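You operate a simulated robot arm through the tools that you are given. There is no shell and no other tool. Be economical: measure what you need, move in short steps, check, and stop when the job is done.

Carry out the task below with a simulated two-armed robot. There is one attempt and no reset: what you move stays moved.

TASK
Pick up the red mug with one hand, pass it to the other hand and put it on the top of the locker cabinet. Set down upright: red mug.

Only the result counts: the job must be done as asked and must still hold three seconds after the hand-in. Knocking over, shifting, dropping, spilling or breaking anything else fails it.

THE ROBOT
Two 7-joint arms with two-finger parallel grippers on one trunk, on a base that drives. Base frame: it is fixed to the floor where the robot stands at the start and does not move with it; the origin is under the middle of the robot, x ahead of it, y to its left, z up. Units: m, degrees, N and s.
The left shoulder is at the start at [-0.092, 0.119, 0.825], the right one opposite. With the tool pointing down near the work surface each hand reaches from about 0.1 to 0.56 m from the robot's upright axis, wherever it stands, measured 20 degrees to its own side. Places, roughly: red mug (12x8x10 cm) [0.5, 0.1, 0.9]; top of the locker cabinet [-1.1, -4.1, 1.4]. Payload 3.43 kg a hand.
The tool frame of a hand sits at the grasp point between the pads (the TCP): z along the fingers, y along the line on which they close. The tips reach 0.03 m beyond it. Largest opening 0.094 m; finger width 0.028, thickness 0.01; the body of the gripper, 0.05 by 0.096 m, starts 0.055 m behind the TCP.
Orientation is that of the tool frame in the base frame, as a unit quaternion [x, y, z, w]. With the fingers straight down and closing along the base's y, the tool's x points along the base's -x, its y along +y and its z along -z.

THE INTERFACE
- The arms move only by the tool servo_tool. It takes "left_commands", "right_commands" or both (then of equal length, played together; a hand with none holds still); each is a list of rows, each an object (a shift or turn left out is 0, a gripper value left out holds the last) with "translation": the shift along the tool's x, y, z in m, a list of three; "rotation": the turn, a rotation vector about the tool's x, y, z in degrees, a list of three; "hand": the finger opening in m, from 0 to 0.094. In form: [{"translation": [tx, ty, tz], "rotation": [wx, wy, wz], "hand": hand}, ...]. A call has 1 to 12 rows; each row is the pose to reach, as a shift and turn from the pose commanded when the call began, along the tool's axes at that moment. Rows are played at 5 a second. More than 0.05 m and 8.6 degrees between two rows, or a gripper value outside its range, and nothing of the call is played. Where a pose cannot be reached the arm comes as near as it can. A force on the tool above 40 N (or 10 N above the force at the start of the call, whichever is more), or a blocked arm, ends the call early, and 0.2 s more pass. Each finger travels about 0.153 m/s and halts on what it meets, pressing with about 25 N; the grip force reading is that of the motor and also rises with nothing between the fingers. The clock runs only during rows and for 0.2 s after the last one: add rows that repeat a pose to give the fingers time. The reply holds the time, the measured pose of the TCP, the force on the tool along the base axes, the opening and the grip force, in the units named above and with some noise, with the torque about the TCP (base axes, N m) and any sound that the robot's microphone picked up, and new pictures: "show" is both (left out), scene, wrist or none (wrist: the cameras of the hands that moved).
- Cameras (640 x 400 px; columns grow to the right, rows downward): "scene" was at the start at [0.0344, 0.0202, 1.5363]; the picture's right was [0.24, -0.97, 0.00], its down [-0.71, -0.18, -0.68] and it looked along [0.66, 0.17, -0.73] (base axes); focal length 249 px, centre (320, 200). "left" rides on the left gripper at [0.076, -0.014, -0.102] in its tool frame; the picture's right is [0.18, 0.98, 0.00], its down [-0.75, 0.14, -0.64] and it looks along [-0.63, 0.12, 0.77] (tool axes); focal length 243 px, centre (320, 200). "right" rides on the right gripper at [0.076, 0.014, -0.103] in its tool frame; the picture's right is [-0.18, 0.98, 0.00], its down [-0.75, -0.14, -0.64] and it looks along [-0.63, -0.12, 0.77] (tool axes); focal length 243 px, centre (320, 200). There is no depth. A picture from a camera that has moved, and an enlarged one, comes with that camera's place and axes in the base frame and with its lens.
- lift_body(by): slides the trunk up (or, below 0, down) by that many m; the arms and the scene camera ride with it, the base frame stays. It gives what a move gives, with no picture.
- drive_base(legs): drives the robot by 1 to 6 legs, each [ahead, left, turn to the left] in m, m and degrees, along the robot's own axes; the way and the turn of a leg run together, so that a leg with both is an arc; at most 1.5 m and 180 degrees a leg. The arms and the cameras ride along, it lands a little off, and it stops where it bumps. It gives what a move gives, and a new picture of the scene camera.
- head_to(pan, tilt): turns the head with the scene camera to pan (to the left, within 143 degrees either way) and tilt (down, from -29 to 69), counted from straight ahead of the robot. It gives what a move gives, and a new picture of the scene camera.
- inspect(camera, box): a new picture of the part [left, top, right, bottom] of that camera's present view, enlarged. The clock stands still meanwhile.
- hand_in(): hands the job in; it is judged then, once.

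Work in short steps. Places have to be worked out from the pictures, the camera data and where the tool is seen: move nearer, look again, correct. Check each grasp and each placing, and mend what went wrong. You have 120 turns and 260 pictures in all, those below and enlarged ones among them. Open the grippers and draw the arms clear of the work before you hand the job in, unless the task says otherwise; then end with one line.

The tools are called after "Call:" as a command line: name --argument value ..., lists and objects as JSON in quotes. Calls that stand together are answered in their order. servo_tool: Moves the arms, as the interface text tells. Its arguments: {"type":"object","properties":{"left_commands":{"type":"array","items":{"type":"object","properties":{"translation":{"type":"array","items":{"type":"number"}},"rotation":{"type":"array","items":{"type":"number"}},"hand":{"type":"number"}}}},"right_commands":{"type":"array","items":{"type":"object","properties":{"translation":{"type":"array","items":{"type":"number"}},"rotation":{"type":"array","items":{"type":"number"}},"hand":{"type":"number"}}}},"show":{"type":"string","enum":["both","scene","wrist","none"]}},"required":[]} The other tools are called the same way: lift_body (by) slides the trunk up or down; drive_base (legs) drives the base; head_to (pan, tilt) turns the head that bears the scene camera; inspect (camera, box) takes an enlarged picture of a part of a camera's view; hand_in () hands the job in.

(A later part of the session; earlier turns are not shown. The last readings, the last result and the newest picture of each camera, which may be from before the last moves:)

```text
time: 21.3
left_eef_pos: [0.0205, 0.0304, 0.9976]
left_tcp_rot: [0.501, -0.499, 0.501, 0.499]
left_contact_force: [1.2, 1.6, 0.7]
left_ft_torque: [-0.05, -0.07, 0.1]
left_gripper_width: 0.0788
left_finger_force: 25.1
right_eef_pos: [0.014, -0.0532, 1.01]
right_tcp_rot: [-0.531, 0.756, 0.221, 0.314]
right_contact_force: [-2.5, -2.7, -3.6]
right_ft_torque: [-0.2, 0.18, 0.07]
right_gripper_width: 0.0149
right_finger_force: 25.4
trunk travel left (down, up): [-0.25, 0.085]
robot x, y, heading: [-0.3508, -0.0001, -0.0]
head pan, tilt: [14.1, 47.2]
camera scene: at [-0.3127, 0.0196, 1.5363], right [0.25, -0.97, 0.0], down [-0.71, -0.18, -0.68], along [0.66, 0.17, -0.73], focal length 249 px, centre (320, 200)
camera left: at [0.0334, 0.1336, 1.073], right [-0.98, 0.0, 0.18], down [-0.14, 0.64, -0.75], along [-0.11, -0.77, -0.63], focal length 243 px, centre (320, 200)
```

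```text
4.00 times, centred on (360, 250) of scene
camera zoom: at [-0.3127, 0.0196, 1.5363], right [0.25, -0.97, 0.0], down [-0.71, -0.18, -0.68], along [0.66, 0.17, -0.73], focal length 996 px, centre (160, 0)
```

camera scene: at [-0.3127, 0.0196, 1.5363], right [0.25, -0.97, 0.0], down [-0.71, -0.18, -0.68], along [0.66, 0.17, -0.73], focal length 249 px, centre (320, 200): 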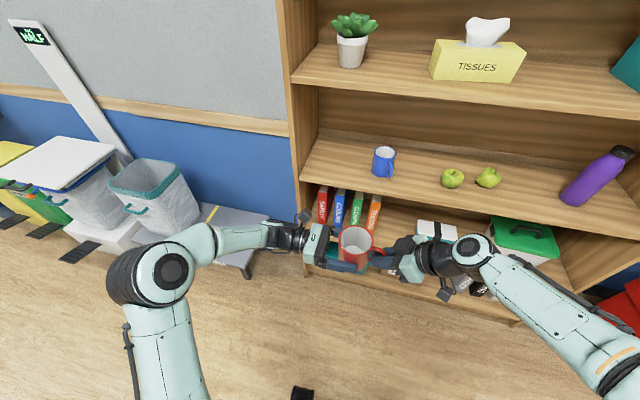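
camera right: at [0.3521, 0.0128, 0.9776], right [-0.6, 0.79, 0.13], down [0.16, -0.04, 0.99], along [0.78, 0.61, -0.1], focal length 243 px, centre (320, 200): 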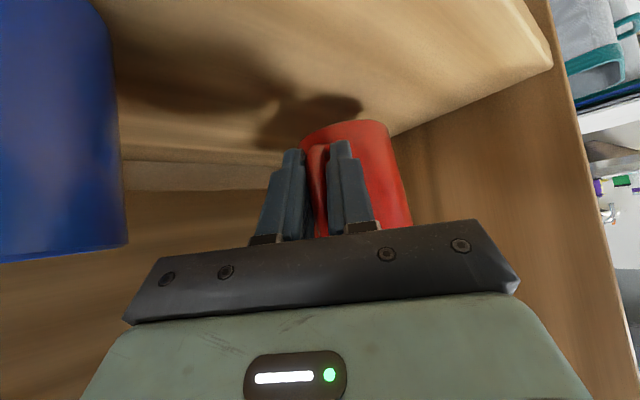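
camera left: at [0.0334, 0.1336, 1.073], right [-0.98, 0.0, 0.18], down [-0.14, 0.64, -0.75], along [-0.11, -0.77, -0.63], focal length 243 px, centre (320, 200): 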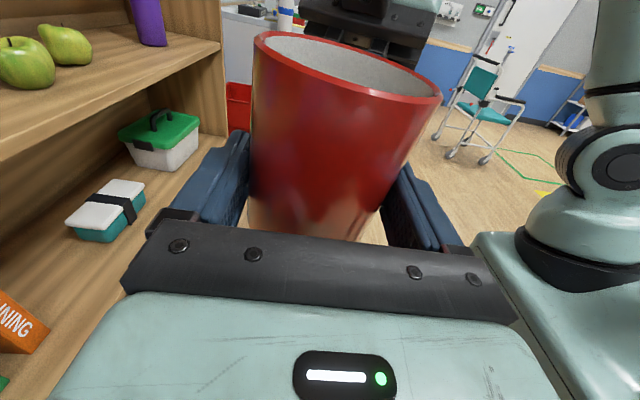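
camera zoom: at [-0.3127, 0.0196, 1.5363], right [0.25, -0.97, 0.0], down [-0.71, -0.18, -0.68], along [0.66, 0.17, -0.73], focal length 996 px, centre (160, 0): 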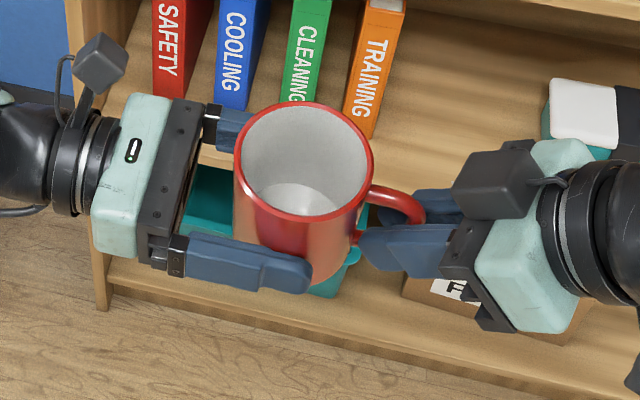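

The left hand grips the body: 78.8 mm at 25 N. I'll open the right hand and withdraw it horizontally from the handle.

Call:
servo_tool --right_commands '[{"hand": 0.02}, {"hand": 0.035}, {"hand": 0.045}, {"hand": 0.045}, {"translation": [0.02, 0, -0.02], "hand": 0.045}, {"translation": [0.045, 0, -0.045], "hand": 0.045}, {"translation": [0.075, 0, -0.075], "hand": 0.045}, {"translation": [0.1, 0, -0.1], "hand": 0.045}]'

Call:
inspect --camera "scene" --box '[280, 200, 440, 300]'

```text
time: 23.1
left_eef_pos: [0.0191, 0.0307, 0.9982]
left_tcp_rot: [0.501, -0.499, 0.501, 0.499]
left_contact_force: [0.9, 0.0, -0.2]
left_ft_torque: [0.05, -0.01, 0.0]
left_gripper_width: 0.0775
left_finger_force: 25.0
right_eef_pos: [-0.0337, -0.1864, 1.0089]
right_tcp_rot: [-0.532, 0.755, 0.221, 0.313]
right_contact_force: [0.2, -0.4, 0.3]
right_ft_torque: [-0.03, 0.01, 0.02]
right_gripper_width: 0.045
right_finger_force: 0.0
trunk travel left (down, up): [-0.25, 0.085]
robot x, y, heading: [-0.3485, -0.0043, 0.3]
head pan, tilt: [14.1, 47.2]
camera scene: at [-0.3129, 0.0193, 1.5363], right [0.25, -0.97, 0.0], down [-0.71, -0.18, -0.68], along [0.66, 0.17, -0.73], focal length 249 px, centre (320, 200)
camera right: at [-0.0897, -0.2992, 1.028], right [-0.88, 0.46, 0.13], down [0.16, 0.03, 0.99], along [0.45, 0.89, -0.1], focal length 243 px, centre (320, 200)
```

scene: 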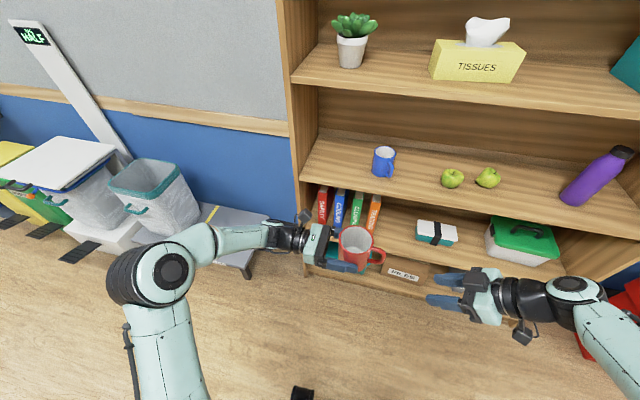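
right: 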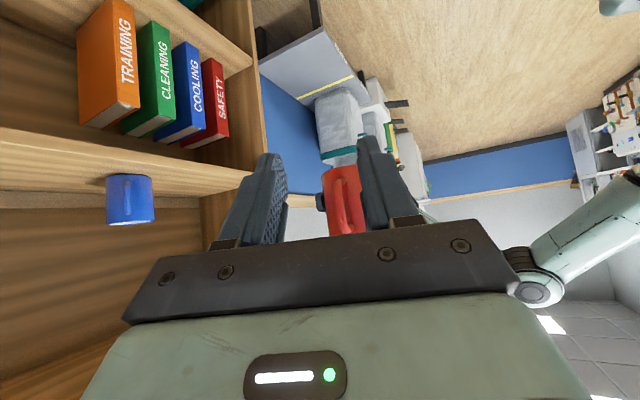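

```text
4.00 times, centred on (360, 250) of scene
camera zoom: at [-0.3129, 0.0193, 1.5363], right [0.25, -0.97, 0.0], down [-0.71, -0.18, -0.68], along [0.66, 0.17, -0.73], focal length 996 px, centre (160, 0)
```

zoom: 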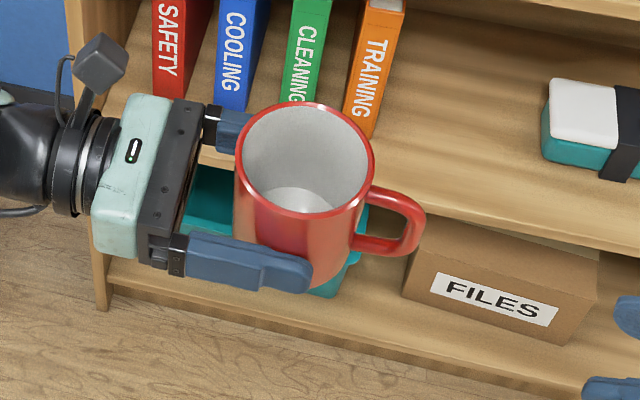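

The handover worked: the left hand alone holds the mug upright. Now I'll look towards the cabinet, which lies at a bearing of about −100°.

Call:
head_to --pan -95 --tilt 15

Call:
head_to --pan -60 --tilt 30

Call:
head_to --pan -130 --tilt 30

```text
time: 24.9
left_eef_pos: [0.0194, 0.0314, 0.9983]
left_tcp_rot: [0.501, -0.499, 0.501, 0.499]
left_contact_force: [-0.5, 0.1, -0.3]
left_ft_torque: [0.04, 0.0, -0.01]
left_gripper_width: 0.0775
left_finger_force: 24.9
right_eef_pos: [-0.0323, -0.1844, 1.0077]
right_tcp_rot: [-0.531, 0.755, 0.221, 0.314]
right_contact_force: [0.3, -0.1, 0.6]
right_ft_torque: [0.0, 0.01, 0.0]
right_gripper_width: 0.0453
right_finger_force: 0.0
trunk travel left (down, up): [-0.25, 0.085]
robot x, y, heading: [-0.3527, 0.001, 0.0]
head pan, tilt: [-95.0, 15.0]
camera scene: at [-0.3974, -0.0931, 1.5862], right [-1.0, 0.08, 0.0], down [0.02, 0.26, -0.97], along [-0.08, -0.96, -0.26], focal length 249 px, centre (320, 200)
```

scene: 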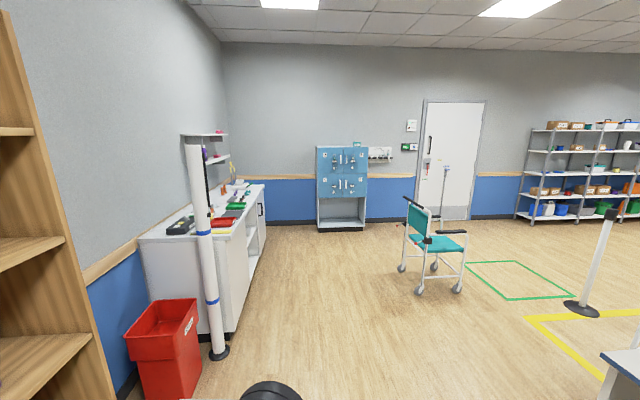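

```text
time: 25.9
left_eef_pos: [0.02, 0.0311, 0.9973]
left_tcp_rot: [0.5, -0.5, 0.5, 0.5]
left_contact_force: [0.0, 0.7, 0.1]
left_ft_torque: [0.08, 0.02, -0.02]
left_gripper_width: 0.0776
left_finger_force: 25.5
right_eef_pos: [-0.0332, -0.1846, 1.009]
right_tcp_rot: [-0.532, 0.756, 0.22, 0.313]
right_contact_force: [0.1, 0.3, -0.2]
right_ft_torque: [0.01, 0.03, 0.02]
right_gripper_width: 0.0451
right_finger_force: 0.1
trunk travel left (down, up): [-0.25, 0.085]
robot x, y, heading: [-0.3493, -0.0019, 0.1]
head pan, tilt: [-60.0, 30.0]
camera scene: at [-0.3443, -0.0782, 1.5621], right [-0.86, -0.5, 0.0], down [-0.25, 0.43, -0.87], along [0.44, -0.75, -0.5], focal length 249 px, centre (320, 200)
```

scene: 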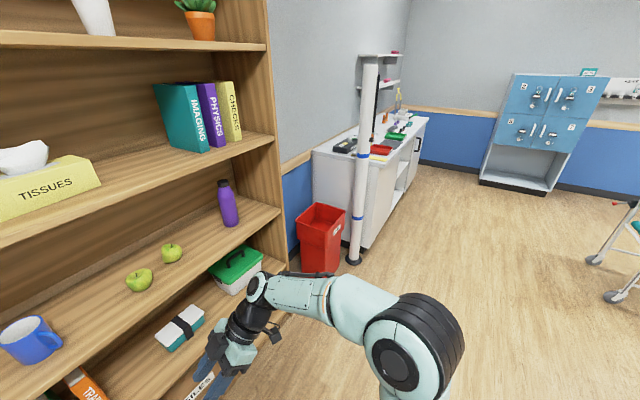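

```text
time: 27.4
left_eef_pos: [0.0197, 0.0321, 0.998]
left_tcp_rot: [0.501, -0.499, 0.5, 0.5]
left_contact_force: [0.3, -0.4, -0.3]
left_ft_torque: [0.07, 0.04, 0.04]
left_gripper_width: 0.0774
left_finger_force: 24.9
right_eef_pos: [-0.0325, -0.1845, 1.0094]
right_tcp_rot: [-0.532, 0.756, 0.22, 0.312]
right_contact_force: [-0.2, 0.3, -0.2]
right_ft_torque: [0.0, 0.01, -0.01]
right_gripper_width: 0.0453
right_finger_force: 0.1
trunk travel left (down, up): [-0.25, 0.085]
robot x, y, heading: [-0.3443, 0.003, 0.1]
head pan, tilt: [-130.0, 30.0]
camera scene: at [-0.4475, -0.0696, 1.562], right [-0.77, 0.64, 0.0], down [0.32, 0.38, -0.87], along [-0.55, -0.67, -0.5], focal length 249 px, centre (320, 200)
```

scene: 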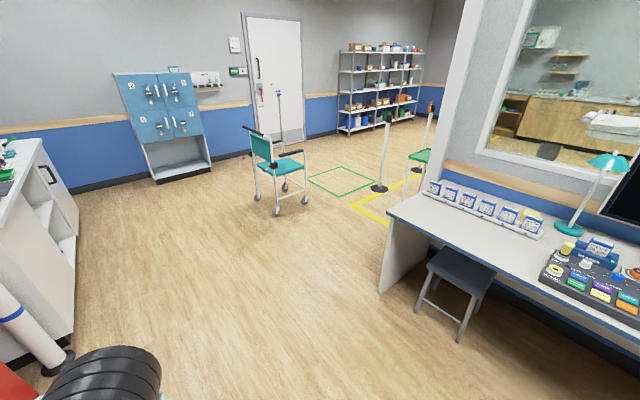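

The blue locker cabinet stands against the far wall, roughly x −0.65 to −1.5, with its front near y −3.9, and the way there is clear. I'll back off, turn right and drive toward it.

Call:
drive_base --legs '[[-0.25, 0, 0], [0, 0, -90], [1.2, -0.15, 0]]'

Call:
head_to --pan 0 --tilt 10

```text
time: 38.6
left_eef_pos: [-0.694, -1.5443, 0.9988]
left_tcp_rot: [-0.006, 0.707, -0.005, -0.707]
left_contact_force: [0.9, -0.2, 0.2]
left_ft_torque: [-0.04, -0.05, 0.0]
left_gripper_width: 0.0773
left_finger_force: 25.0
right_eef_pos: [-0.9124, -1.4958, 1.0077]
right_tcp_rot: [0.154, 0.911, -0.063, 0.377]
right_contact_force: [-0.9, 0.0, 0.3]
right_ft_torque: [0.03, 0.01, 0.04]
right_gripper_width: 0.0447
right_finger_force: 0.1
trunk travel left (down, up): [-0.25, 0.085]
robot x, y, heading: [-0.7302, -1.1794, -89.3]
head pan, tilt: [-130.0, 30.0]
camera scene: at [-0.8003, -1.0763, 1.562], right [0.63, 0.78, 0.0], down [0.39, -0.32, -0.87], along [-0.67, 0.55, -0.5], focal length 249 px, centre (320, 200)
```

scene: 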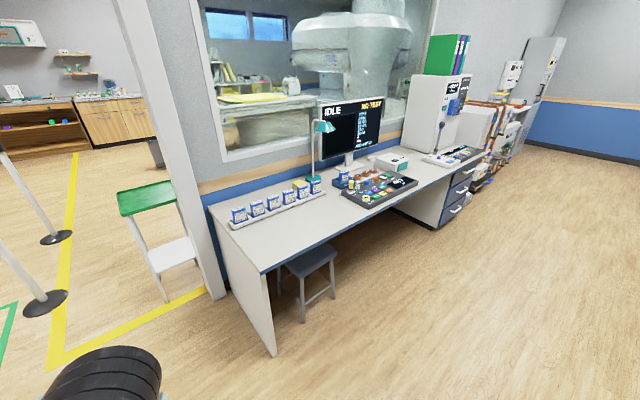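

```text
time: 40.7
left_eef_pos: [-0.695, -1.5444, 0.9979]
left_tcp_rot: [-0.005, 0.707, -0.005, -0.707]
left_contact_force: [-0.2, 0.5, -0.4]
left_ft_torque: [-0.02, -0.04, 0.02]
left_gripper_width: 0.0776
left_finger_force: 24.8
right_eef_pos: [-0.9123, -1.4937, 1.009]
right_tcp_rot: [0.154, 0.911, -0.064, 0.378]
right_contact_force: [-0.8, -1.1, 0.4]
right_ft_torque: [0.02, 0.0, 0.04]
right_gripper_width: 0.0448
right_finger_force: 0.0
trunk travel left (down, up): [-0.25, 0.085]
robot x, y, heading: [-0.732, -1.176, -89.4]
head pan, tilt: [0.0, 10.0]
camera scene: at [-0.7289, -1.2262, 1.5944], right [-1.0, -0.01, 0.0], down [0.0, 0.17, -0.98], along [0.01, -0.98, -0.17], focal length 249 px, centre (320, 200)
```

scene: 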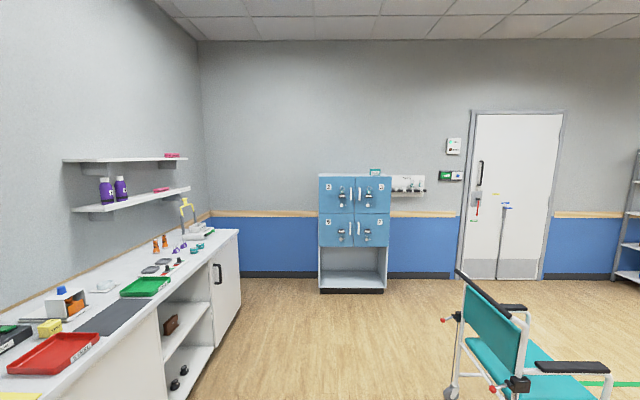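

The cabinet front is at y≈−4.0, spanning x −0.70 to −1.50, with its top near 1.35–1.4. I'll drive closer, stopping about 1 m in front.

Call:
drive_base --legs '[[1.5, 0, 0], [0.25, -0.1, -0.6]]'

Call:
lift_body --by 0.085

Call:
head_to --pan 0 --tilt 20

```text
time: 49.5
left_eef_pos: [-0.7523, -3.2714, 0.9967]
left_tcp_rot: [-0.007, 0.708, -0.005, -0.707]
left_contact_force: [0.3, -1.0, 0.2]
left_ft_torque: [0.01, -0.06, 0.02]
left_gripper_width: 0.0772
left_finger_force: 24.9
right_eef_pos: [-0.9672, -3.2206, 1.0088]
right_tcp_rot: [0.154, 0.911, -0.064, 0.378]
right_contact_force: [-0.3, -0.2, -0.1]
right_ft_torque: [-0.02, -0.02, 0.02]
right_gripper_width: 0.0451
right_finger_force: 0.0
trunk travel left (down, up): [-0.25, 0.085]
robot x, y, heading: [-0.7889, -2.9026, -89.1]
head pan, tilt: [0.0, 10.0]
camera scene: at [-0.786, -2.9535, 1.5943], right [-1.0, -0.02, 0.0], down [0.0, 0.17, -0.98], along [0.02, -0.98, -0.17], focal length 249 px, centre (320, 200)
```

scene: 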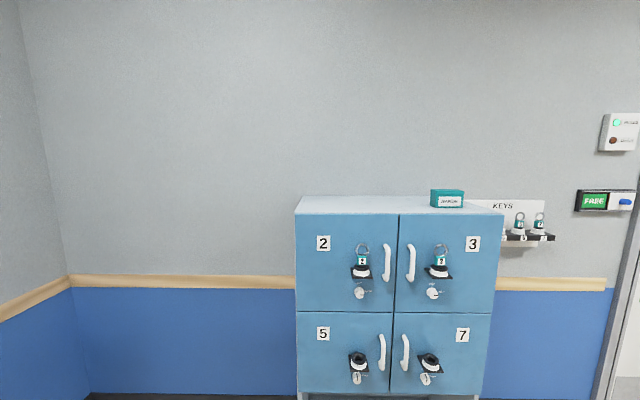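

```text
time: 50.7
left_eef_pos: [-0.7518, -3.2697, 1.0813]
left_tcp_rot: [-0.007, 0.707, -0.007, -0.707]
left_contact_force: [0.4, -0.5, -2.8]
left_ft_torque: [-0.01, -0.03, 0.02]
left_gripper_width: 0.0775
left_finger_force: 25.5
right_eef_pos: [-0.9689, -3.2189, 1.0946]
right_tcp_rot: [0.154, 0.911, -0.064, 0.378]
right_contact_force: [0.3, 0.7, -0.9]
right_ft_torque: [0.0, -0.02, 0.0]
right_gripper_width: 0.0451
right_finger_force: 0.0
trunk travel left (down, up): [-0.335, 0.0]
robot x, y, heading: [-0.7886, -2.9034, -89.3]
head pan, tilt: [0.0, 10.0]
```

```text
time: 51.4
left_eef_pos: [-0.751, -3.2713, 1.0816]
left_tcp_rot: [0.006, -0.707, 0.006, 0.707]
left_contact_force: [0.0, -1.0, -2.3]
left_ft_torque: [-0.04, -0.09, -0.01]
left_gripper_width: 0.0775
left_finger_force: 25.0
right_eef_pos: [-0.9689, -3.2205, 1.0953]
right_tcp_rot: [0.153, 0.911, -0.063, 0.377]
right_contact_force: [1.1, -0.3, -0.1]
right_ft_torque: [0.0, -0.01, 0.0]
right_gripper_width: 0.0448
right_finger_force: 0.0
trunk travel left (down, up): [-0.335, 0.0]
robot x, y, heading: [-0.7899, -2.9025, -89.3]
head pan, tilt: [0.0, 20.0]
camera scene: at [-0.7858, -2.9515, 1.6679], right [-1.0, -0.02, 0.0], down [-0.01, 0.34, -0.94], along [0.01, -0.94, -0.34], focal length 249 px, centre (320, 200)
```

scene: 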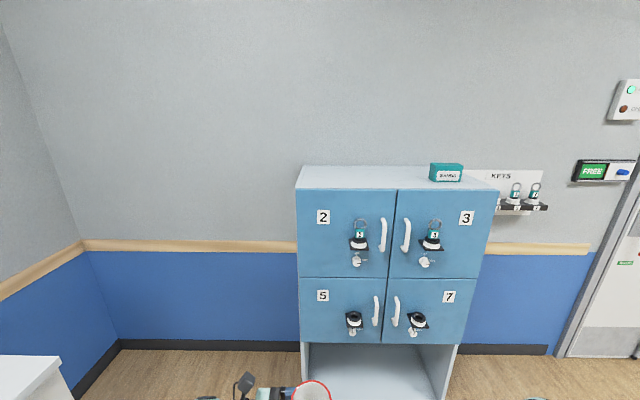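

The cabinet's front top edge is at about y −3.87 and z ≈1.38–1.40, spanning x −0.69 to −1.46, with a teal box at its right rear. I'll aim for (−0.95, −3.98). Still well away from it, I'll raise the left hand and yaw it to point forward.

Call:
servo_tool --left_commands '[{"translation": [0.025, -0.004, -0.008], "rotation": [8, 0, 0]}, {"translation": [0.05, -0.008, -0.016], "rotation": [16, 0, 0]}, {"translation": [0.075, -0.012, -0.024], "rotation": [24, 0, 0]}, {"translation": [0.1, -0.016, -0.032], "rotation": [32, 0, 0]}, {"translation": [0.125, -0.02, -0.04], "rotation": [40, 0, 0]}, {"translation": [0.15, -0.024, -0.048], "rotation": [48, 0, 0]}, {"translation": [0.175, -0.028, -0.056], "rotation": [56, 0, 0]}, {"translation": [0.2, -0.032, -0.064], "rotation": [64, 0, 0]}, {"translation": [0.22, -0.036, -0.072], "rotation": [72, 0, 0]}, {"translation": [0.24, -0.04, -0.08], "rotation": [80, 0, 0]}, {"translation": [0.25, -0.04, -0.08], "rotation": [88, 0, 0]}, {"translation": [0.25, -0.04, -0.08], "rotation": [89, 0, 0]}]'

```text
time: 54.0
left_eef_pos: [-0.6692, -3.3092, 1.3336]
left_tcp_rot: [0.501, -0.5, 0.5, 0.499]
left_contact_force: [0.0, 1.1, -2.5]
left_ft_torque: [0.03, -0.01, 0.01]
left_gripper_width: 0.0776
left_finger_force: 24.6
right_eef_pos: [-0.9675, -3.2212, 1.0943]
right_tcp_rot: [0.153, 0.911, -0.063, 0.377]
right_contact_force: [0.2, 0.5, 0.1]
right_ft_torque: [-0.02, 0.02, -0.02]
right_gripper_width: 0.045
right_finger_force: 0.0
trunk travel left (down, up): [-0.335, 0.0]
robot x, y, heading: [-0.7855, -2.9052, -89.0]
head pan, tilt: [0.0, 20.0]
camera scene: at [-0.7846, -2.9522, 1.6679], right [-1.0, -0.02, 0.0], down [-0.01, 0.34, -0.94], along [0.01, -0.94, -0.34], focal length 249 px, centre (320, 200)
camera left: at [-0.6554, -3.2075, 1.408], right [-0.98, 0.0, 0.18], down [-0.14, 0.64, -0.75], along [-0.12, -0.77, -0.63], focal length 243 px, centre (320, 200)
```

scene: 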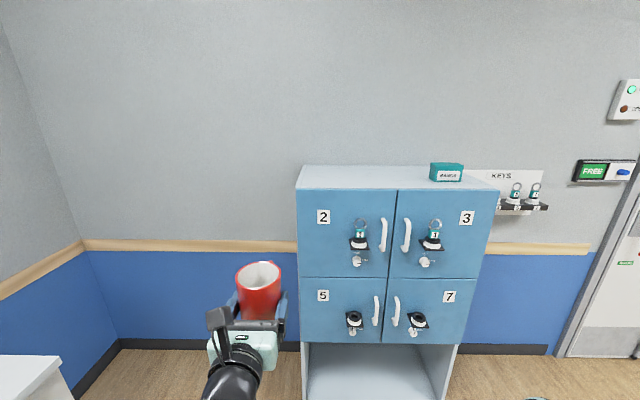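
left: 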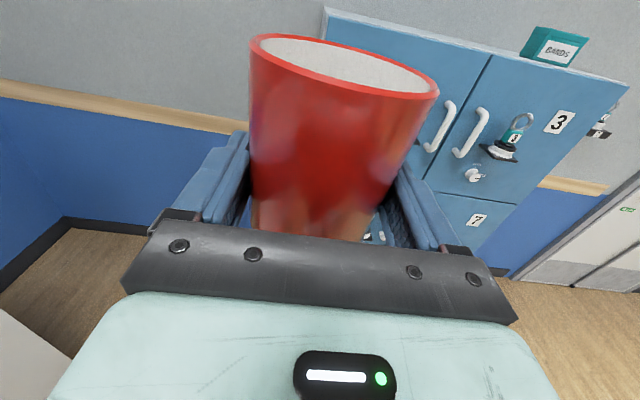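

Fine so far. I'll raise another 0.17 m and bring it slightly forward.

Call:
servo_tool --left_commands '[{"translation": [0.03, 0, 0.01]}, {"translation": [0.06, 0, 0.02]}, {"translation": [0.09, 0, 0.03]}, {"translation": [0.12, 0, 0.04]}, {"translation": [0.15, 0, 0.05]}, {"translation": [0.17, 0, 0.06]}, {"translation": [0.17, 0, 0.06]}]'

```text
time: 55.6
left_eef_pos: [-0.6694, -3.3687, 1.5019]
left_tcp_rot: [-0.499, 0.5, -0.5, -0.5]
left_contact_force: [-0.1, 0.0, -3.4]
left_ft_torque: [0.08, -0.03, -0.02]
left_gripper_width: 0.0772
left_finger_force: 24.8
right_eef_pos: [-0.9686, -3.2206, 1.0947]
right_tcp_rot: [0.154, 0.911, -0.064, 0.377]
right_contact_force: [-0.5, 0.1, 0.1]
right_ft_torque: [0.0, -0.04, 0.03]
right_gripper_width: 0.0451
right_finger_force: 0.1
trunk travel left (down, up): [-0.335, 0.0]
robot x, y, heading: [-0.7863, -2.9059, -89.2]
head pan, tilt: [0.0, 20.0]
camera scene: at [-0.7858, -2.9515, 1.6679], right [-1.0, -0.02, 0.0], down [-0.01, 0.34, -0.94], along [0.01, -0.94, -0.34], focal length 249 px, centre (320, 200)
camera left: at [-0.6557, -3.2663, 1.5782], right [-0.98, 0.0, 0.18], down [-0.14, 0.64, -0.75], along [-0.12, -0.77, -0.63], focal length 243 px, centre (320, 200)
```

scene: 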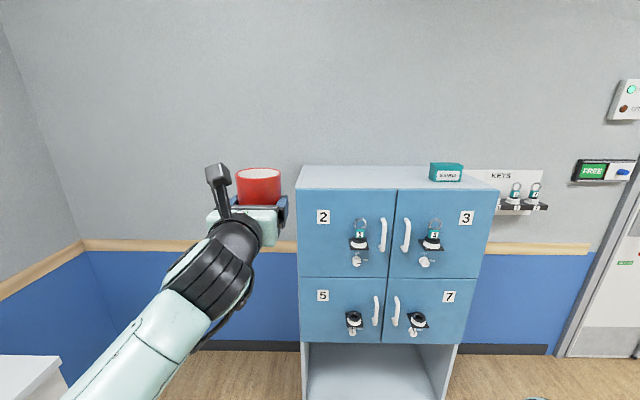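
left: 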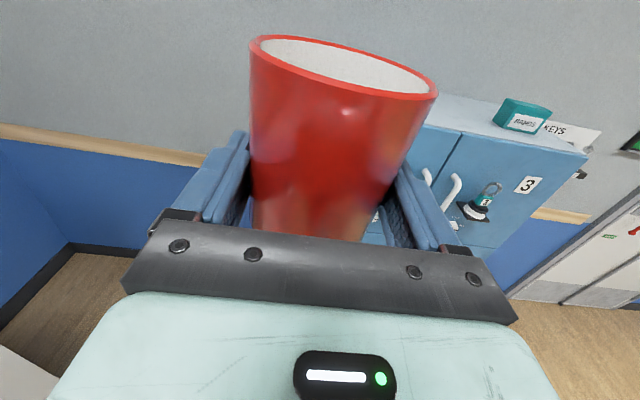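

The reach is good. The right hand is too far forward for closing in on the cabinet, so I'll draw it back first. Then I'll shift right and drive part of the way to look at the top.

Call:
servo_tool --right_commands '[{"translation": [0.025, 0.022, -0.025]}, {"translation": [0.05, 0.045, -0.05]}, {"translation": [0.075, 0.067, -0.075]}, {"translation": [0.097, 0.09, -0.097]}, {"translation": [0.097, 0.09, -0.097]}]' --show "none"

Call:
drive_base --legs '[[0.0, -0.28, 0], [0.28, 0, -0.8]]'

Call:
head_to --pan 5 --tilt 25

```text
time: 56.8
left_eef_pos: [-0.6695, -3.3702, 1.5022]
left_tcp_rot: [-0.5, 0.5, -0.5, -0.5]
left_contact_force: [0.5, -0.1, -2.9]
left_ft_torque: [0.07, 0.0, -0.01]
left_gripper_width: 0.0772
left_finger_force: 25.0
right_eef_pos: [-1.0673, -3.0902, 1.0962]
right_tcp_rot: [0.153, 0.911, -0.064, 0.377]
right_contact_force: [-0.1, 0.4, -0.6]
right_ft_torque: [0.02, 0.0, 0.03]
right_gripper_width: 0.0451
right_finger_force: 0.1
trunk travel left (down, up): [-0.335, 0.0]
robot x, y, heading: [-0.7889, -2.9063, -88.8]
head pan, tilt: [0.0, 20.0]
```

```text
time: 61.5
left_eef_pos: [-0.964, -3.6541, 1.5025]
left_tcp_rot: [0.494, -0.506, 0.494, 0.506]
left_contact_force: [0.9, 0.1, -2.2]
left_ft_torque: [0.07, 0.0, 0.02]
left_gripper_width: 0.0774
left_finger_force: 24.6
right_eef_pos: [-1.354, -3.3666, 1.0963]
right_tcp_rot: [0.164, 0.909, -0.068, 0.376]
right_contact_force: [-0.4, -0.5, -0.3]
right_ft_torque: [0.02, 0.01, -0.02]
right_gripper_width: 0.0447
right_finger_force: 0.0
trunk travel left (down, up): [-0.335, 0.0]
robot x, y, heading: [-1.0733, -3.1865, -90.2]
head pan, tilt: [0.0, 20.0]
camera scene: at [-1.0695, -3.235, 1.6677], right [-1.0, 0.01, 0.0], down [0.0, 0.34, -0.94], along [-0.01, -0.94, -0.34], focal length 249 px, centre (320, 200)
```

scene: 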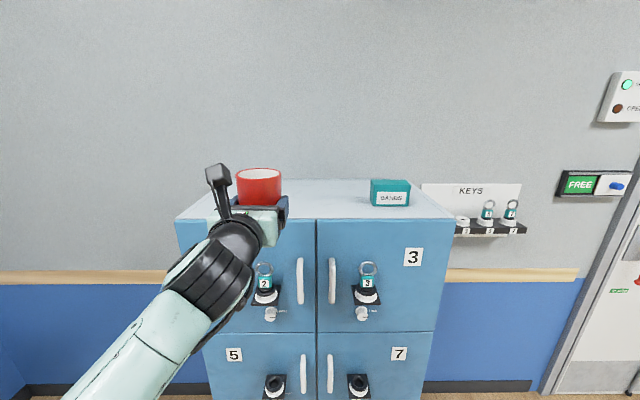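

```text
time: 62.1
left_eef_pos: [-0.9637, -3.6559, 1.5024]
left_tcp_rot: [-0.494, 0.506, -0.494, -0.506]
left_contact_force: [-0.5, 0.5, -3.3]
left_ft_torque: [0.04, -0.02, -0.04]
left_gripper_width: 0.0774
left_finger_force: 25.0
right_eef_pos: [-1.3551, -3.3685, 1.0947]
right_tcp_rot: [0.164, 0.909, -0.068, 0.377]
right_contact_force: [-0.2, 0.0, -0.2]
right_ft_torque: [0.01, 0.01, -0.04]
right_gripper_width: 0.045
right_finger_force: 0.1
trunk travel left (down, up): [-0.335, 0.0]
robot x, y, heading: [-1.0679, -3.1879, -90.4]
head pan, tilt: [5.0, 25.0]
camera scene: at [-1.0615, -3.2348, 1.6598], right [-1.0, -0.08, 0.0], down [-0.03, 0.42, -0.91], along [0.07, -0.9, -0.42], focal length 249 px, centre (320, 200)
```

scene: 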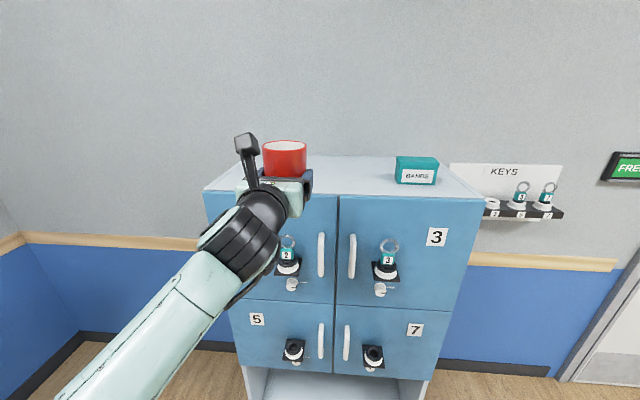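

The front top edge is at about y −3.89 and z ≈1.37, and the mug bottom is now at 1.456, so it clears the top. I'll drive 0.25 m forward.

Call:
drive_base --legs '[[0.15, 0, 0], [0.1, 0, 0]]'

Call:
servo_tool --left_commands '[{"translation": [0, 0, 0]}]' --show "wrist"

```text
time: 64.2
left_eef_pos: [-0.9685, -3.9032, 1.5035]
left_tcp_rot: [-0.493, 0.507, -0.493, -0.507]
left_contact_force: [0.0, 0.3, -3.4]
left_ft_torque: [0.05, -0.04, -0.02]
left_gripper_width: 0.0772
left_finger_force: 24.5
right_eef_pos: [-1.3575, -3.6139, 1.0961]
right_tcp_rot: [0.165, 0.909, -0.068, 0.377]
right_contact_force: [0.7, -0.1, -0.4]
right_ft_torque: [-0.01, 0.01, -0.01]
right_gripper_width: 0.0451
right_finger_force: 0.1
trunk travel left (down, up): [-0.335, 0.0]
robot x, y, heading: [-1.072, -3.4389, -90.5]
head pan, tilt: [5.0, 25.0]
camera scene: at [-1.0637, -3.4819, 1.6596], right [-1.0, -0.08, 0.0], down [-0.03, 0.42, -0.91], along [0.07, -0.9, -0.42], focal length 249 px, centre (320, 200)
```

scene: 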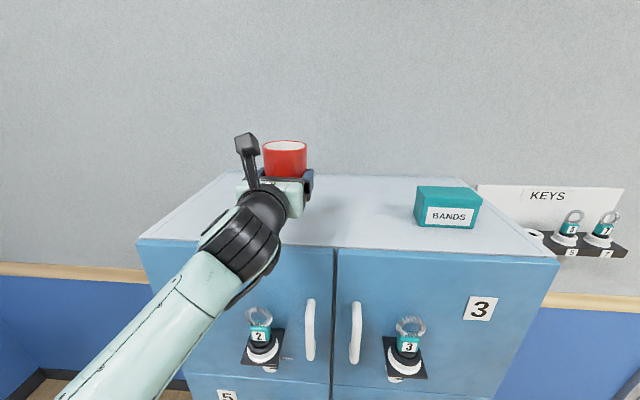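

```text
time: 64.7
left_eef_pos: [-0.9672, -3.9017, 1.5031]
left_tcp_rot: [-0.493, 0.507, -0.493, -0.507]
left_contact_force: [0.1, -0.7, -2.1]
left_ft_torque: [0.07, -0.01, 0.02]
left_gripper_width: 0.0776
left_finger_force: 24.8
right_eef_pos: [-1.3575, -3.6139, 1.0966]
right_tcp_rot: [0.165, 0.908, -0.069, 0.378]
right_contact_force: [-0.8, -0.6, 0.2]
right_ft_torque: [0.0, -0.01, -0.06]
right_gripper_width: 0.045
right_finger_force: 0.0
trunk travel left (down, up): [-0.335, 0.0]
robot x, y, heading: [-1.0706, -3.4346, -90.6]
head pan, tilt: [5.0, 25.0]
camera left: at [-0.9503, -3.8, 1.5779], right [-0.98, 0.03, 0.18], down [-0.12, 0.65, -0.75], along [-0.14, -0.76, -0.63], focal length 243 px, centre (320, 200)
```

left: 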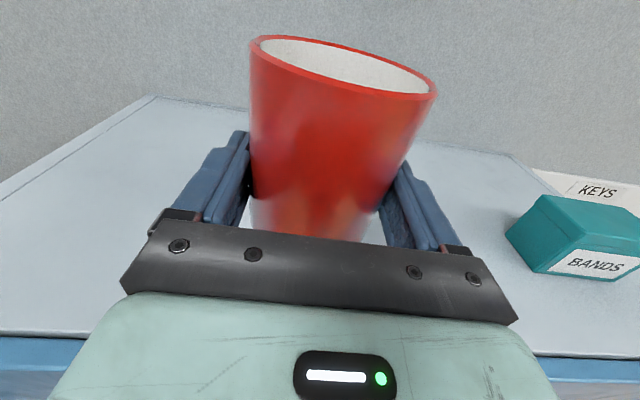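

The mug is over the front part of the top, and nothing lies between it and the back wall. I'll extend the arm 8 cm further in.

Call:
servo_tool --left_commands '[{"translation": [0, 0, 0.03]}, {"translation": [0, 0, 0.06]}, {"translation": [0, 0, 0.08]}, {"translation": [0, 0, 0.08]}]' --show "scene"

Call:
inspect --camera "scene" --box '[190, 120, 390, 245]'

```text
time: 65.7
left_eef_pos: [-0.9696, -3.9838, 1.5031]
left_tcp_rot: [-0.493, 0.507, -0.493, -0.507]
left_contact_force: [-0.5, 0.0, -3.6]
left_ft_torque: [0.06, 0.0, 0.02]
left_gripper_width: 0.0774
left_finger_force: 25.1
right_eef_pos: [-1.3573, -3.6143, 1.0958]
right_tcp_rot: [0.165, 0.909, -0.069, 0.376]
right_contact_force: [-0.5, -1.1, -0.4]
right_ft_torque: [-0.02, -0.03, 0.0]
right_gripper_width: 0.045
right_finger_force: 0.0
trunk travel left (down, up): [-0.335, 0.0]
robot x, y, heading: [-1.0724, -3.436, -90.9]
head pan, tilt: [5.0, 25.0]
camera scene: at [-1.0637, -3.4819, 1.6598], right [-1.0, -0.08, 0.0], down [-0.03, 0.42, -0.91], along [0.07, -0.9, -0.42], focal length 249 px, centre (320, 200)
```

scene: 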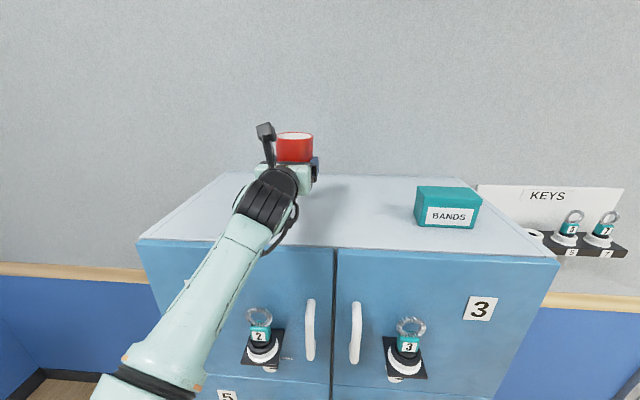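

```text
3.20 times, centred on (290, 182) of scene
camera zoom: at [-1.0637, -3.4819, 1.6598], right [-1.0, -0.08, 0.0], down [-0.03, 0.42, -0.91], along [0.07, -0.9, -0.42], focal length 797 px, centre (416, 256)
```

zoom: 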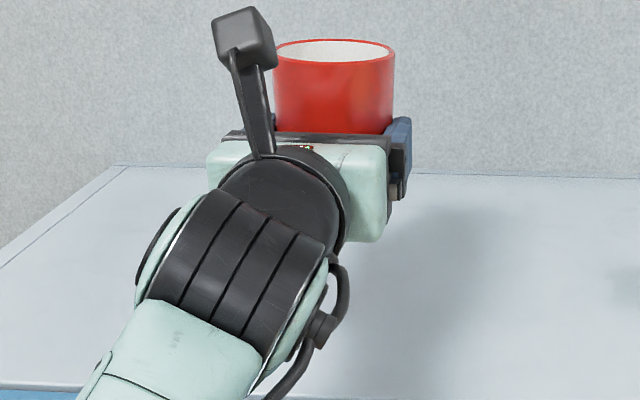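

The wrist joint stays in front of the edge. I'll lower 7 cm (drawing back 1 cm so the flange clears the edge) and check.

Call:
servo_tool --left_commands '[{"translation": [-0.02, 0, -0.01]}, {"translation": [-0.04, 0, -0.01]}, {"translation": [-0.055, 0, -0.01]}, {"translation": [-0.065, 0, -0.01]}, {"translation": [-0.065, 0, -0.01]}]'

Call:
inspect --camera "scene" --box '[190, 120, 390, 245]'

```text
time: 66.8
left_eef_pos: [-0.9682, -3.9721, 1.4383]
left_tcp_rot: [0.493, -0.507, 0.493, 0.507]
left_contact_force: [-1.4, 0.0, -2.5]
left_ft_torque: [0.05, 0.01, 0.03]
left_gripper_width: 0.0774
left_finger_force: 24.7
right_eef_pos: [-1.3571, -3.6149, 1.0952]
right_tcp_rot: [0.165, 0.909, -0.068, 0.376]
right_contact_force: [0.9, -0.2, 0.1]
right_ft_torque: [0.0, -0.01, -0.02]
right_gripper_width: 0.0453
right_finger_force: 0.1
trunk travel left (down, up): [-0.335, 0.0]
robot x, y, heading: [-1.0712, -3.4353, -90.7]
head pan, tilt: [5.0, 25.0]
camera scene: at [-1.0636, -3.4824, 1.6598], right [-1.0, -0.08, 0.0], down [-0.03, 0.42, -0.91], along [0.07, -0.9, -0.42], focal length 249 px, centre (320, 200)
camera left: at [-0.952, -3.8715, 1.5131], right [-0.98, 0.03, 0.18], down [-0.12, 0.65, -0.75], along [-0.14, -0.76, -0.63], focal length 243 px, centre (320, 200)
```

scene: 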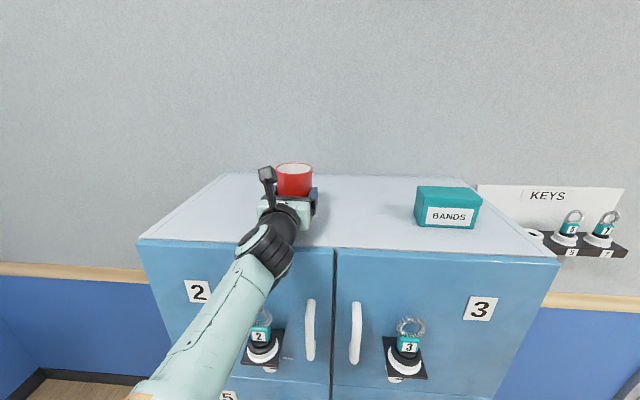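
left: 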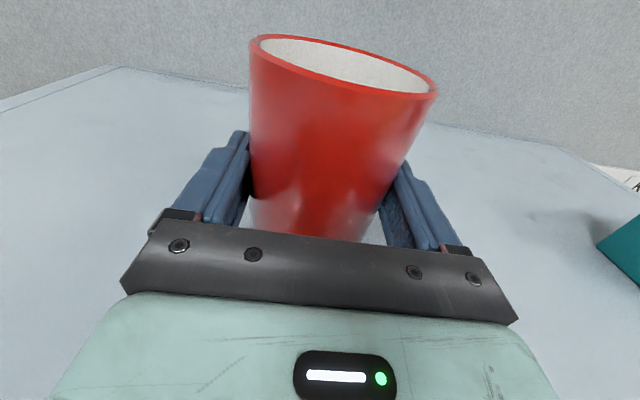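

```text
3.20 times, centred on (290, 182) of scene
camera zoom: at [-1.0636, -3.4824, 1.6598], right [-1.0, -0.08, 0.0], down [-0.03, 0.42, -0.91], along [0.07, -0.9, -0.42], focal length 797 px, centre (416, 256)
```

zoom: 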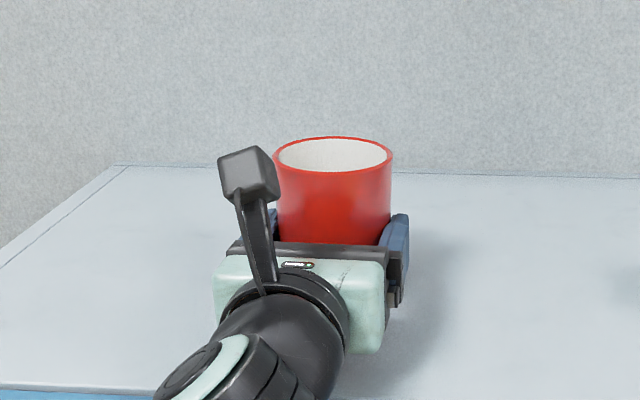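

There's no contact yet and the mug bottom is near 1.392. I'll lower in small steps, watching the vertical force.

Call:
servo_tool --left_commands '[{"translation": [-0.005, 0, 0]}, {"translation": [-0.01, 0, 0]}, {"translation": [-0.01, 0, 0]}]' --show "none"

Call:
servo_tool --left_commands '[{"translation": [-0.003, 0, 0]}, {"translation": [-0.004, 0, 0]}, {"translation": [-0.004, 0, 0]}]' --show "none"

```text
time: 67.7
left_eef_pos: [-0.9698, -3.9727, 1.4316]
left_tcp_rot: [0.491, -0.505, 0.495, 0.509]
left_contact_force: [2.7, -10.8, 31.1]
left_ft_torque: [2.83, -0.2, -0.34]
left_gripper_width: 0.0774
left_finger_force: 24.9
right_eef_pos: [-1.3563, -3.6152, 1.0964]
right_tcp_rot: [0.165, 0.909, -0.069, 0.376]
right_contact_force: [-1.0, 0.5, 0.5]
right_ft_torque: [-0.04, 0.04, 0.02]
right_gripper_width: 0.0451
right_finger_force: 0.1
trunk travel left (down, up): [-0.335, 0.0]
robot x, y, heading: [-1.0731, -3.4356, -90.5]
head pan, tilt: [5.0, 25.0]
```

```text
time: 68.0
left_eef_pos: [-0.9688, -3.9714, 1.4318]
left_tcp_rot: [0.489, -0.504, 0.496, 0.511]
left_contact_force: [0.6, -5.9, 11.9]
left_ft_torque: [1.27, -0.17, -0.17]
left_gripper_width: 0.0773
left_finger_force: 24.9
right_eef_pos: [-1.3571, -3.6161, 1.0962]
right_tcp_rot: [0.166, 0.909, -0.069, 0.376]
right_contact_force: [0.5, -0.2, -0.6]
right_ft_torque: [-0.02, 0.0, 0.01]
right_gripper_width: 0.0449
right_finger_force: 0.1
trunk travel left (down, up): [-0.335, 0.0]
robot x, y, heading: [-1.0765, -3.4363, -90.5]
head pan, tilt: [5.0, 25.0]
stopped in row 1 (left hand): the force on the tool passed its limit at 47 N (the readings are from after the stop); the commanded pose is now the measured one
```

The torque shows contact about 10 cm behind the TCP: the hand's flange is on the cabinet's front edge, not the mug bottom. I'll lift, restore the pitch and pull back 2.5 cm so the flange is in front of the edge.

Call:
servo_tool --left_commands '[{"translation": [0.01, 0, 0], "rotation": [0, -0.8, 0]}, {"translation": [0.025, 0, -0.005], "rotation": [0, -0.8, 0]}, {"translation": [0.025, 0, -0.024], "rotation": [0, -0.8, 0]}, {"translation": [0.025, 0, -0.024], "rotation": [0, -0.8, 0]}]'

Call:
inspect --camera "left" --box '[160, 20, 480, 220]'

```text
time: 69.0
left_eef_pos: [-0.9686, -3.9478, 1.456]
left_tcp_rot: [-0.494, 0.508, -0.492, -0.506]
left_contact_force: [-0.7, 0.2, -2.3]
left_ft_torque: [0.07, 0.03, 0.01]
left_gripper_width: 0.0774
left_finger_force: 24.7
right_eef_pos: [-1.3577, -3.6155, 1.0967]
right_tcp_rot: [0.165, 0.909, -0.069, 0.376]
right_contact_force: [-0.1, -1.1, -0.1]
right_ft_torque: [-0.01, 0.0, 0.0]
right_gripper_width: 0.0448
right_finger_force: 0.1
trunk travel left (down, up): [-0.335, 0.0]
robot x, y, heading: [-1.0739, -3.4352, -90.5]
head pan, tilt: [5.0, 25.0]
camera scene: at [-1.0636, -3.483, 1.6598], right [-1.0, -0.08, 0.0], down [-0.03, 0.42, -0.91], along [0.07, -0.9, -0.42], focal length 249 px, centre (320, 200)
camera left: at [-0.951, -3.8464, 1.5305], right [-0.98, 0.03, 0.18], down [-0.12, 0.65, -0.75], along [-0.14, -0.76, -0.63], focal length 243 px, centre (320, 200)
```

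scene: 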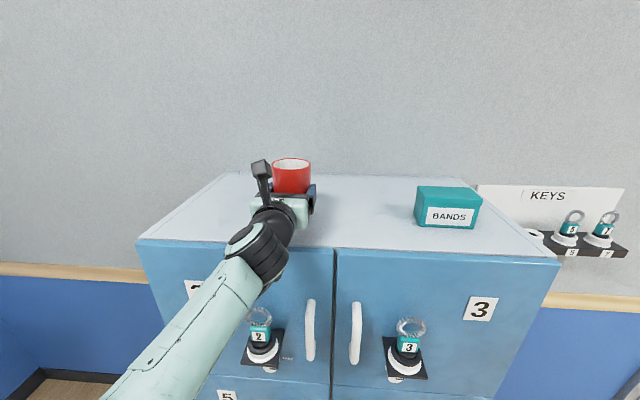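
left: 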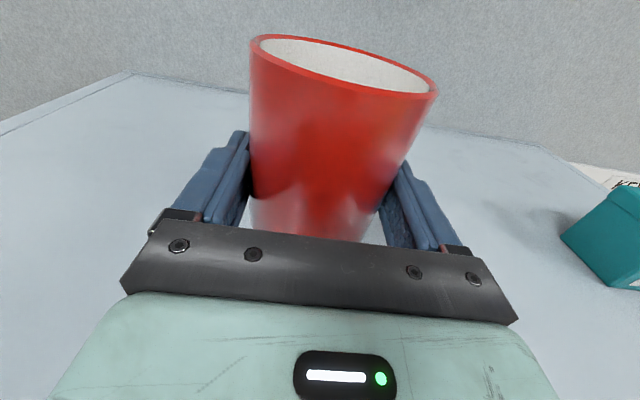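

```text
2.00 times, centred on (320, 120) of left
camera zoom: at [-0.951, -3.8464, 1.5305], right [-0.98, 0.03, 0.18], down [-0.12, 0.65, -0.75], along [-0.14, -0.76, -0.63], focal length 485 px, centre (320, 360)
```

zoom: 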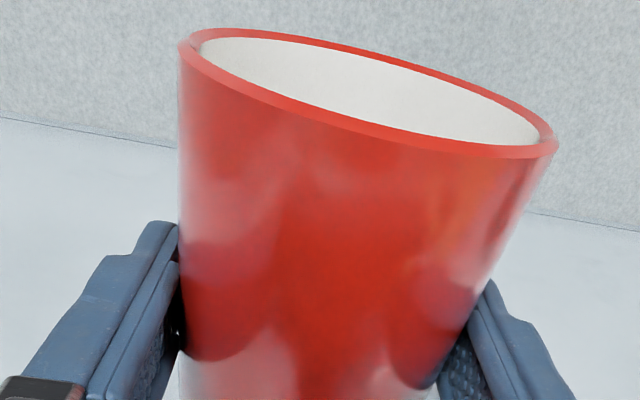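

The mug is undisturbed. I'll lower again with the hand's flange in front of the edge.

Call:
servo_tool --left_commands '[{"translation": [-0.01, 0, 0]}, {"translation": [-0.018, 0, 0]}, {"translation": [-0.022, 0, 0]}, {"translation": [-0.022, 0, 0]}]' --show "none"

Call:
servo_tool --left_commands '[{"translation": [-0.003, 0, 0]}, {"translation": [-0.004, 0, 0]}, {"translation": [-0.004, 0, 0]}]' --show "none"

```text
time: 70.0
left_eef_pos: [-0.9687, -3.9481, 1.4335]
left_tcp_rot: [-0.494, 0.507, -0.492, -0.506]
left_contact_force: [-0.4, -0.2, -1.9]
left_ft_torque: [0.01, -0.03, -0.01]
left_gripper_width: 0.0775
left_finger_force: 25.2
right_eef_pos: [-1.3574, -3.6146, 1.0958]
right_tcp_rot: [0.165, 0.909, -0.069, 0.377]
right_contact_force: [-0.4, 0.1, 0.0]
right_ft_torque: [0.0, 0.05, -0.04]
right_gripper_width: 0.0447
right_finger_force: 0.1
trunk travel left (down, up): [-0.335, 0.0]
robot x, y, heading: [-1.0741, -3.4385, -90.4]
head pan, tilt: [5.0, 25.0]
```

```text
time: 70.8
left_eef_pos: [-0.9677, -3.9482, 1.4304]
left_tcp_rot: [-0.493, 0.507, -0.493, -0.507]
left_contact_force: [1.7, -4.2, 7.4]
left_ft_torque: [0.51, -0.14, -0.11]
left_gripper_width: 0.0775
left_finger_force: 25.0
right_eef_pos: [-1.3574, -3.6157, 1.0949]
right_tcp_rot: [0.165, 0.909, -0.068, 0.377]
right_contact_force: [0.4, 0.3, 0.2]
right_ft_torque: [0.02, 0.03, 0.01]
right_gripper_width: 0.045
right_finger_force: 0.1
trunk travel left (down, up): [-0.335, 0.0]
robot x, y, heading: [-1.0726, -3.4337, -90.6]
head pan, tilt: [5.0, 25.0]
```

Contact again, and the torque puts it about 7 cm behind the TCP: the hand's underside is on the edge near y≈−3.878. I'll look closely before choosing how to go on.

Call:
inspect --camera "scene" --box '[210, 150, 370, 250]'

Call:
inspect --camera "left" --box '[0, 60, 640, 400]'

```text
4.00 times, centred on (290, 200) of scene
camera zoom: at [-1.0634, -3.4826, 1.6599], right [-1.0, -0.08, 0.0], down [-0.03, 0.42, -0.91], along [0.07, -0.9, -0.42], focal length 996 px, centre (440, 200)
```

zoom: 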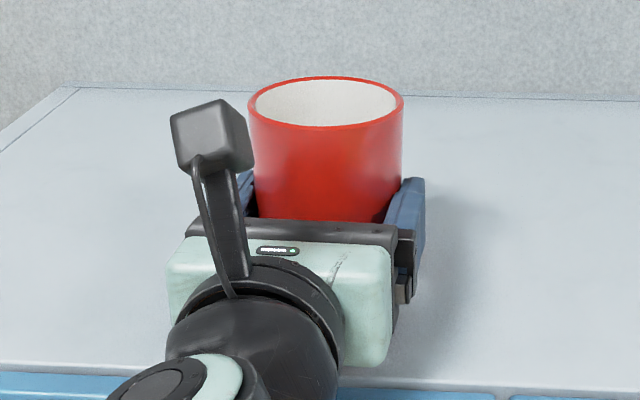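

```text
1.00 times, centred on (320, 230) of left (not enlarged: the box is as wide or as high as the picture)
camera zoom: at [-0.9505, -3.8464, 1.5062], right [-0.98, 0.03, 0.18], down [-0.12, 0.65, -0.75], along [-0.14, -0.76, -0.63], focal length 243 px, centre (320, 170)
```

zoom: 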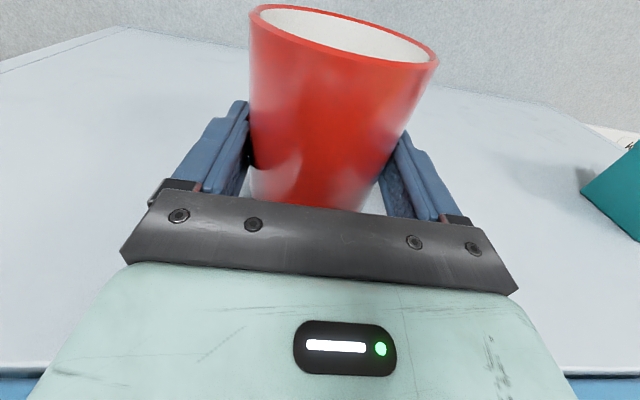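

The body's underside and the mug's base are nearly level, and the edge is at y≈−3.875. I'll lift, bring the palm just outside the edge (TCP y −3.925, mug axis about −3.933) and set down there. Afterwards I can regrasp higher and move it deeper.

Call:
servo_tool --left_commands '[{"translation": [0.01, 0, 0]}, {"translation": [0.018, 0, 0]}, {"translation": [0.018, 0, -0.023]}, {"translation": [0.004, 0, -0.023]}, {"translation": [0.004, 0, -0.023]}]' --show "none"

Call:
servo_tool --left_commands '[{"translation": [-0.003, 0, 0]}, {"translation": [-0.006, 0, 0]}, {"translation": [-0.006, 0, 0]}]' --show "none"

```text
time: 72.0
left_eef_pos: [-0.9676, -3.9254, 1.433]
left_tcp_rot: [-0.493, 0.508, -0.491, -0.507]
left_contact_force: [0.7, 0.0, -2.8]
left_ft_torque: [0.06, 0.05, -0.01]
left_gripper_width: 0.0774
left_finger_force: 24.8
right_eef_pos: [-1.3574, -3.6149, 1.0964]
right_tcp_rot: [0.165, 0.909, -0.069, 0.377]
right_contact_force: [-0.2, 0.2, 0.5]
right_ft_torque: [-0.03, 0.0, 0.0]
right_gripper_width: 0.0449
right_finger_force: 0.1
trunk travel left (down, up): [-0.335, 0.0]
robot x, y, heading: [-1.0707, -3.4331, -90.7]
head pan, tilt: [5.0, 25.0]
```

```text
time: 72.8
left_eef_pos: [-0.9664, -3.9255, 1.428]
left_tcp_rot: [-0.493, 0.508, -0.492, -0.507]
left_contact_force: [1.1, 0.1, -3.3]
left_ft_torque: [0.05, 0.05, 0.01]
left_gripper_width: 0.0772
left_finger_force: 25.4
right_eef_pos: [-1.3581, -3.6149, 1.0955]
right_tcp_rot: [0.166, 0.909, -0.068, 0.376]
right_contact_force: [-0.5, 0.9, 0.3]
right_ft_torque: [0.02, 0.0, -0.01]
right_gripper_width: 0.0452
right_finger_force: 0.1
trunk travel left (down, up): [-0.335, 0.0]
robot x, y, heading: [-1.0687, -3.4351, -90.5]
head pan, tilt: [5.0, 25.0]
```

No contact now, 2 mm below the earlier touch height. I'll keep lowering in small steps.

Call:
servo_tool --left_commands '[{"translation": [-0.002, 0, 0]}, {"translation": [-0.004, 0, 0]}, {"translation": [-0.004, 0, 0]}]' --show "none"

Call:
servo_tool --left_commands '[{"translation": [-0.002, 0, 0]}, {"translation": [-0.004, 0, 0]}, {"translation": [-0.004, 0, 0]}]' --show "none"

```text
time: 73.6
left_eef_pos: [-0.9667, -3.9234, 1.4283]
left_tcp_rot: [0.49, -0.508, 0.492, 0.51]
left_contact_force: [3.9, -2.4, 33.0]
left_ft_torque: [2.68, -0.31, -0.43]
left_gripper_width: 0.0773
left_finger_force: 24.9
right_eef_pos: [-1.3573, -3.6144, 1.0959]
right_tcp_rot: [0.165, 0.909, -0.07, 0.377]
right_contact_force: [-0.2, -0.3, -0.5]
right_ft_torque: [0.02, 0.0, 0.02]
right_gripper_width: 0.0453
right_finger_force: 0.0
trunk travel left (down, up): [-0.335, 0.0]
robot x, y, heading: [-1.0722, -3.4347, -90.6]
head pan, tilt: [5.0, 25.0]
```

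```text
time: 74.1
left_eef_pos: [-0.967, -3.9233, 1.4303]
left_tcp_rot: [0.49, -0.504, 0.496, 0.51]
left_contact_force: [2.5, -0.4, 15.1]
left_ft_torque: [1.36, -0.09, -0.27]
left_gripper_width: 0.0776
left_finger_force: 24.5
right_eef_pos: [-1.3572, -3.6138, 1.0949]
right_tcp_rot: [0.166, 0.909, -0.069, 0.376]
right_contact_force: [0.5, 0.3, 0.3]
right_ft_torque: [0.05, -0.02, -0.02]
right_gripper_width: 0.0452
right_finger_force: 0.0
trunk travel left (down, up): [-0.335, 0.0]
robot x, y, heading: [-1.0725, -3.4327, -90.7]
head pan, tilt: [5.0, 25.0]
stopped in row 2 (left hand): the force on the tool passed its limit at 46 N (the readings are from after the stop); the commanded pose is now the measured one
```

The contact is still the hand's rear underside at the edge, which must sit nearer, about y −3.85, so the mug base is just a few mm above the top. I'll lift, move in to y≈−3.96 and pitch the hand 5° nose-down so its rear clears and the mug's base touches first.

Call:
servo_tool --left_commands '[{"translation": [0.012, 0, 0], "rotation": [0, -0.8, 0]}, {"translation": [0.025, 0, 0.01], "rotation": [0, -3, 0]}, {"translation": [0.025, 0, 0.025], "rotation": [0, -5.8, 0]}, {"translation": [0.025, 0, 0.036], "rotation": [0, -5.8, 0]}, {"translation": [0.025, 0, 0.036], "rotation": [0, -5.8, 0]}]' --show "none"

```text
time: 75.3
left_eef_pos: [-0.9685, -3.9605, 1.4511]
left_tcp_rot: [-0.515, 0.53, -0.469, -0.483]
left_contact_force: [0.0, 0.1, -2.7]
left_ft_torque: [0.04, 0.01, 0.0]
left_gripper_width: 0.0774
left_finger_force: 24.9
right_eef_pos: [-1.3568, -3.6147, 1.0959]
right_tcp_rot: [0.166, 0.909, -0.069, 0.377]
right_contact_force: [0.1, 0.2, -1.3]
right_ft_torque: [0.0, 0.0, -0.01]
right_gripper_width: 0.0449
right_finger_force: 0.0
trunk travel left (down, up): [-0.335, 0.0]
robot x, y, heading: [-1.0726, -3.4375, -90.7]
head pan, tilt: [5.0, 25.0]
```

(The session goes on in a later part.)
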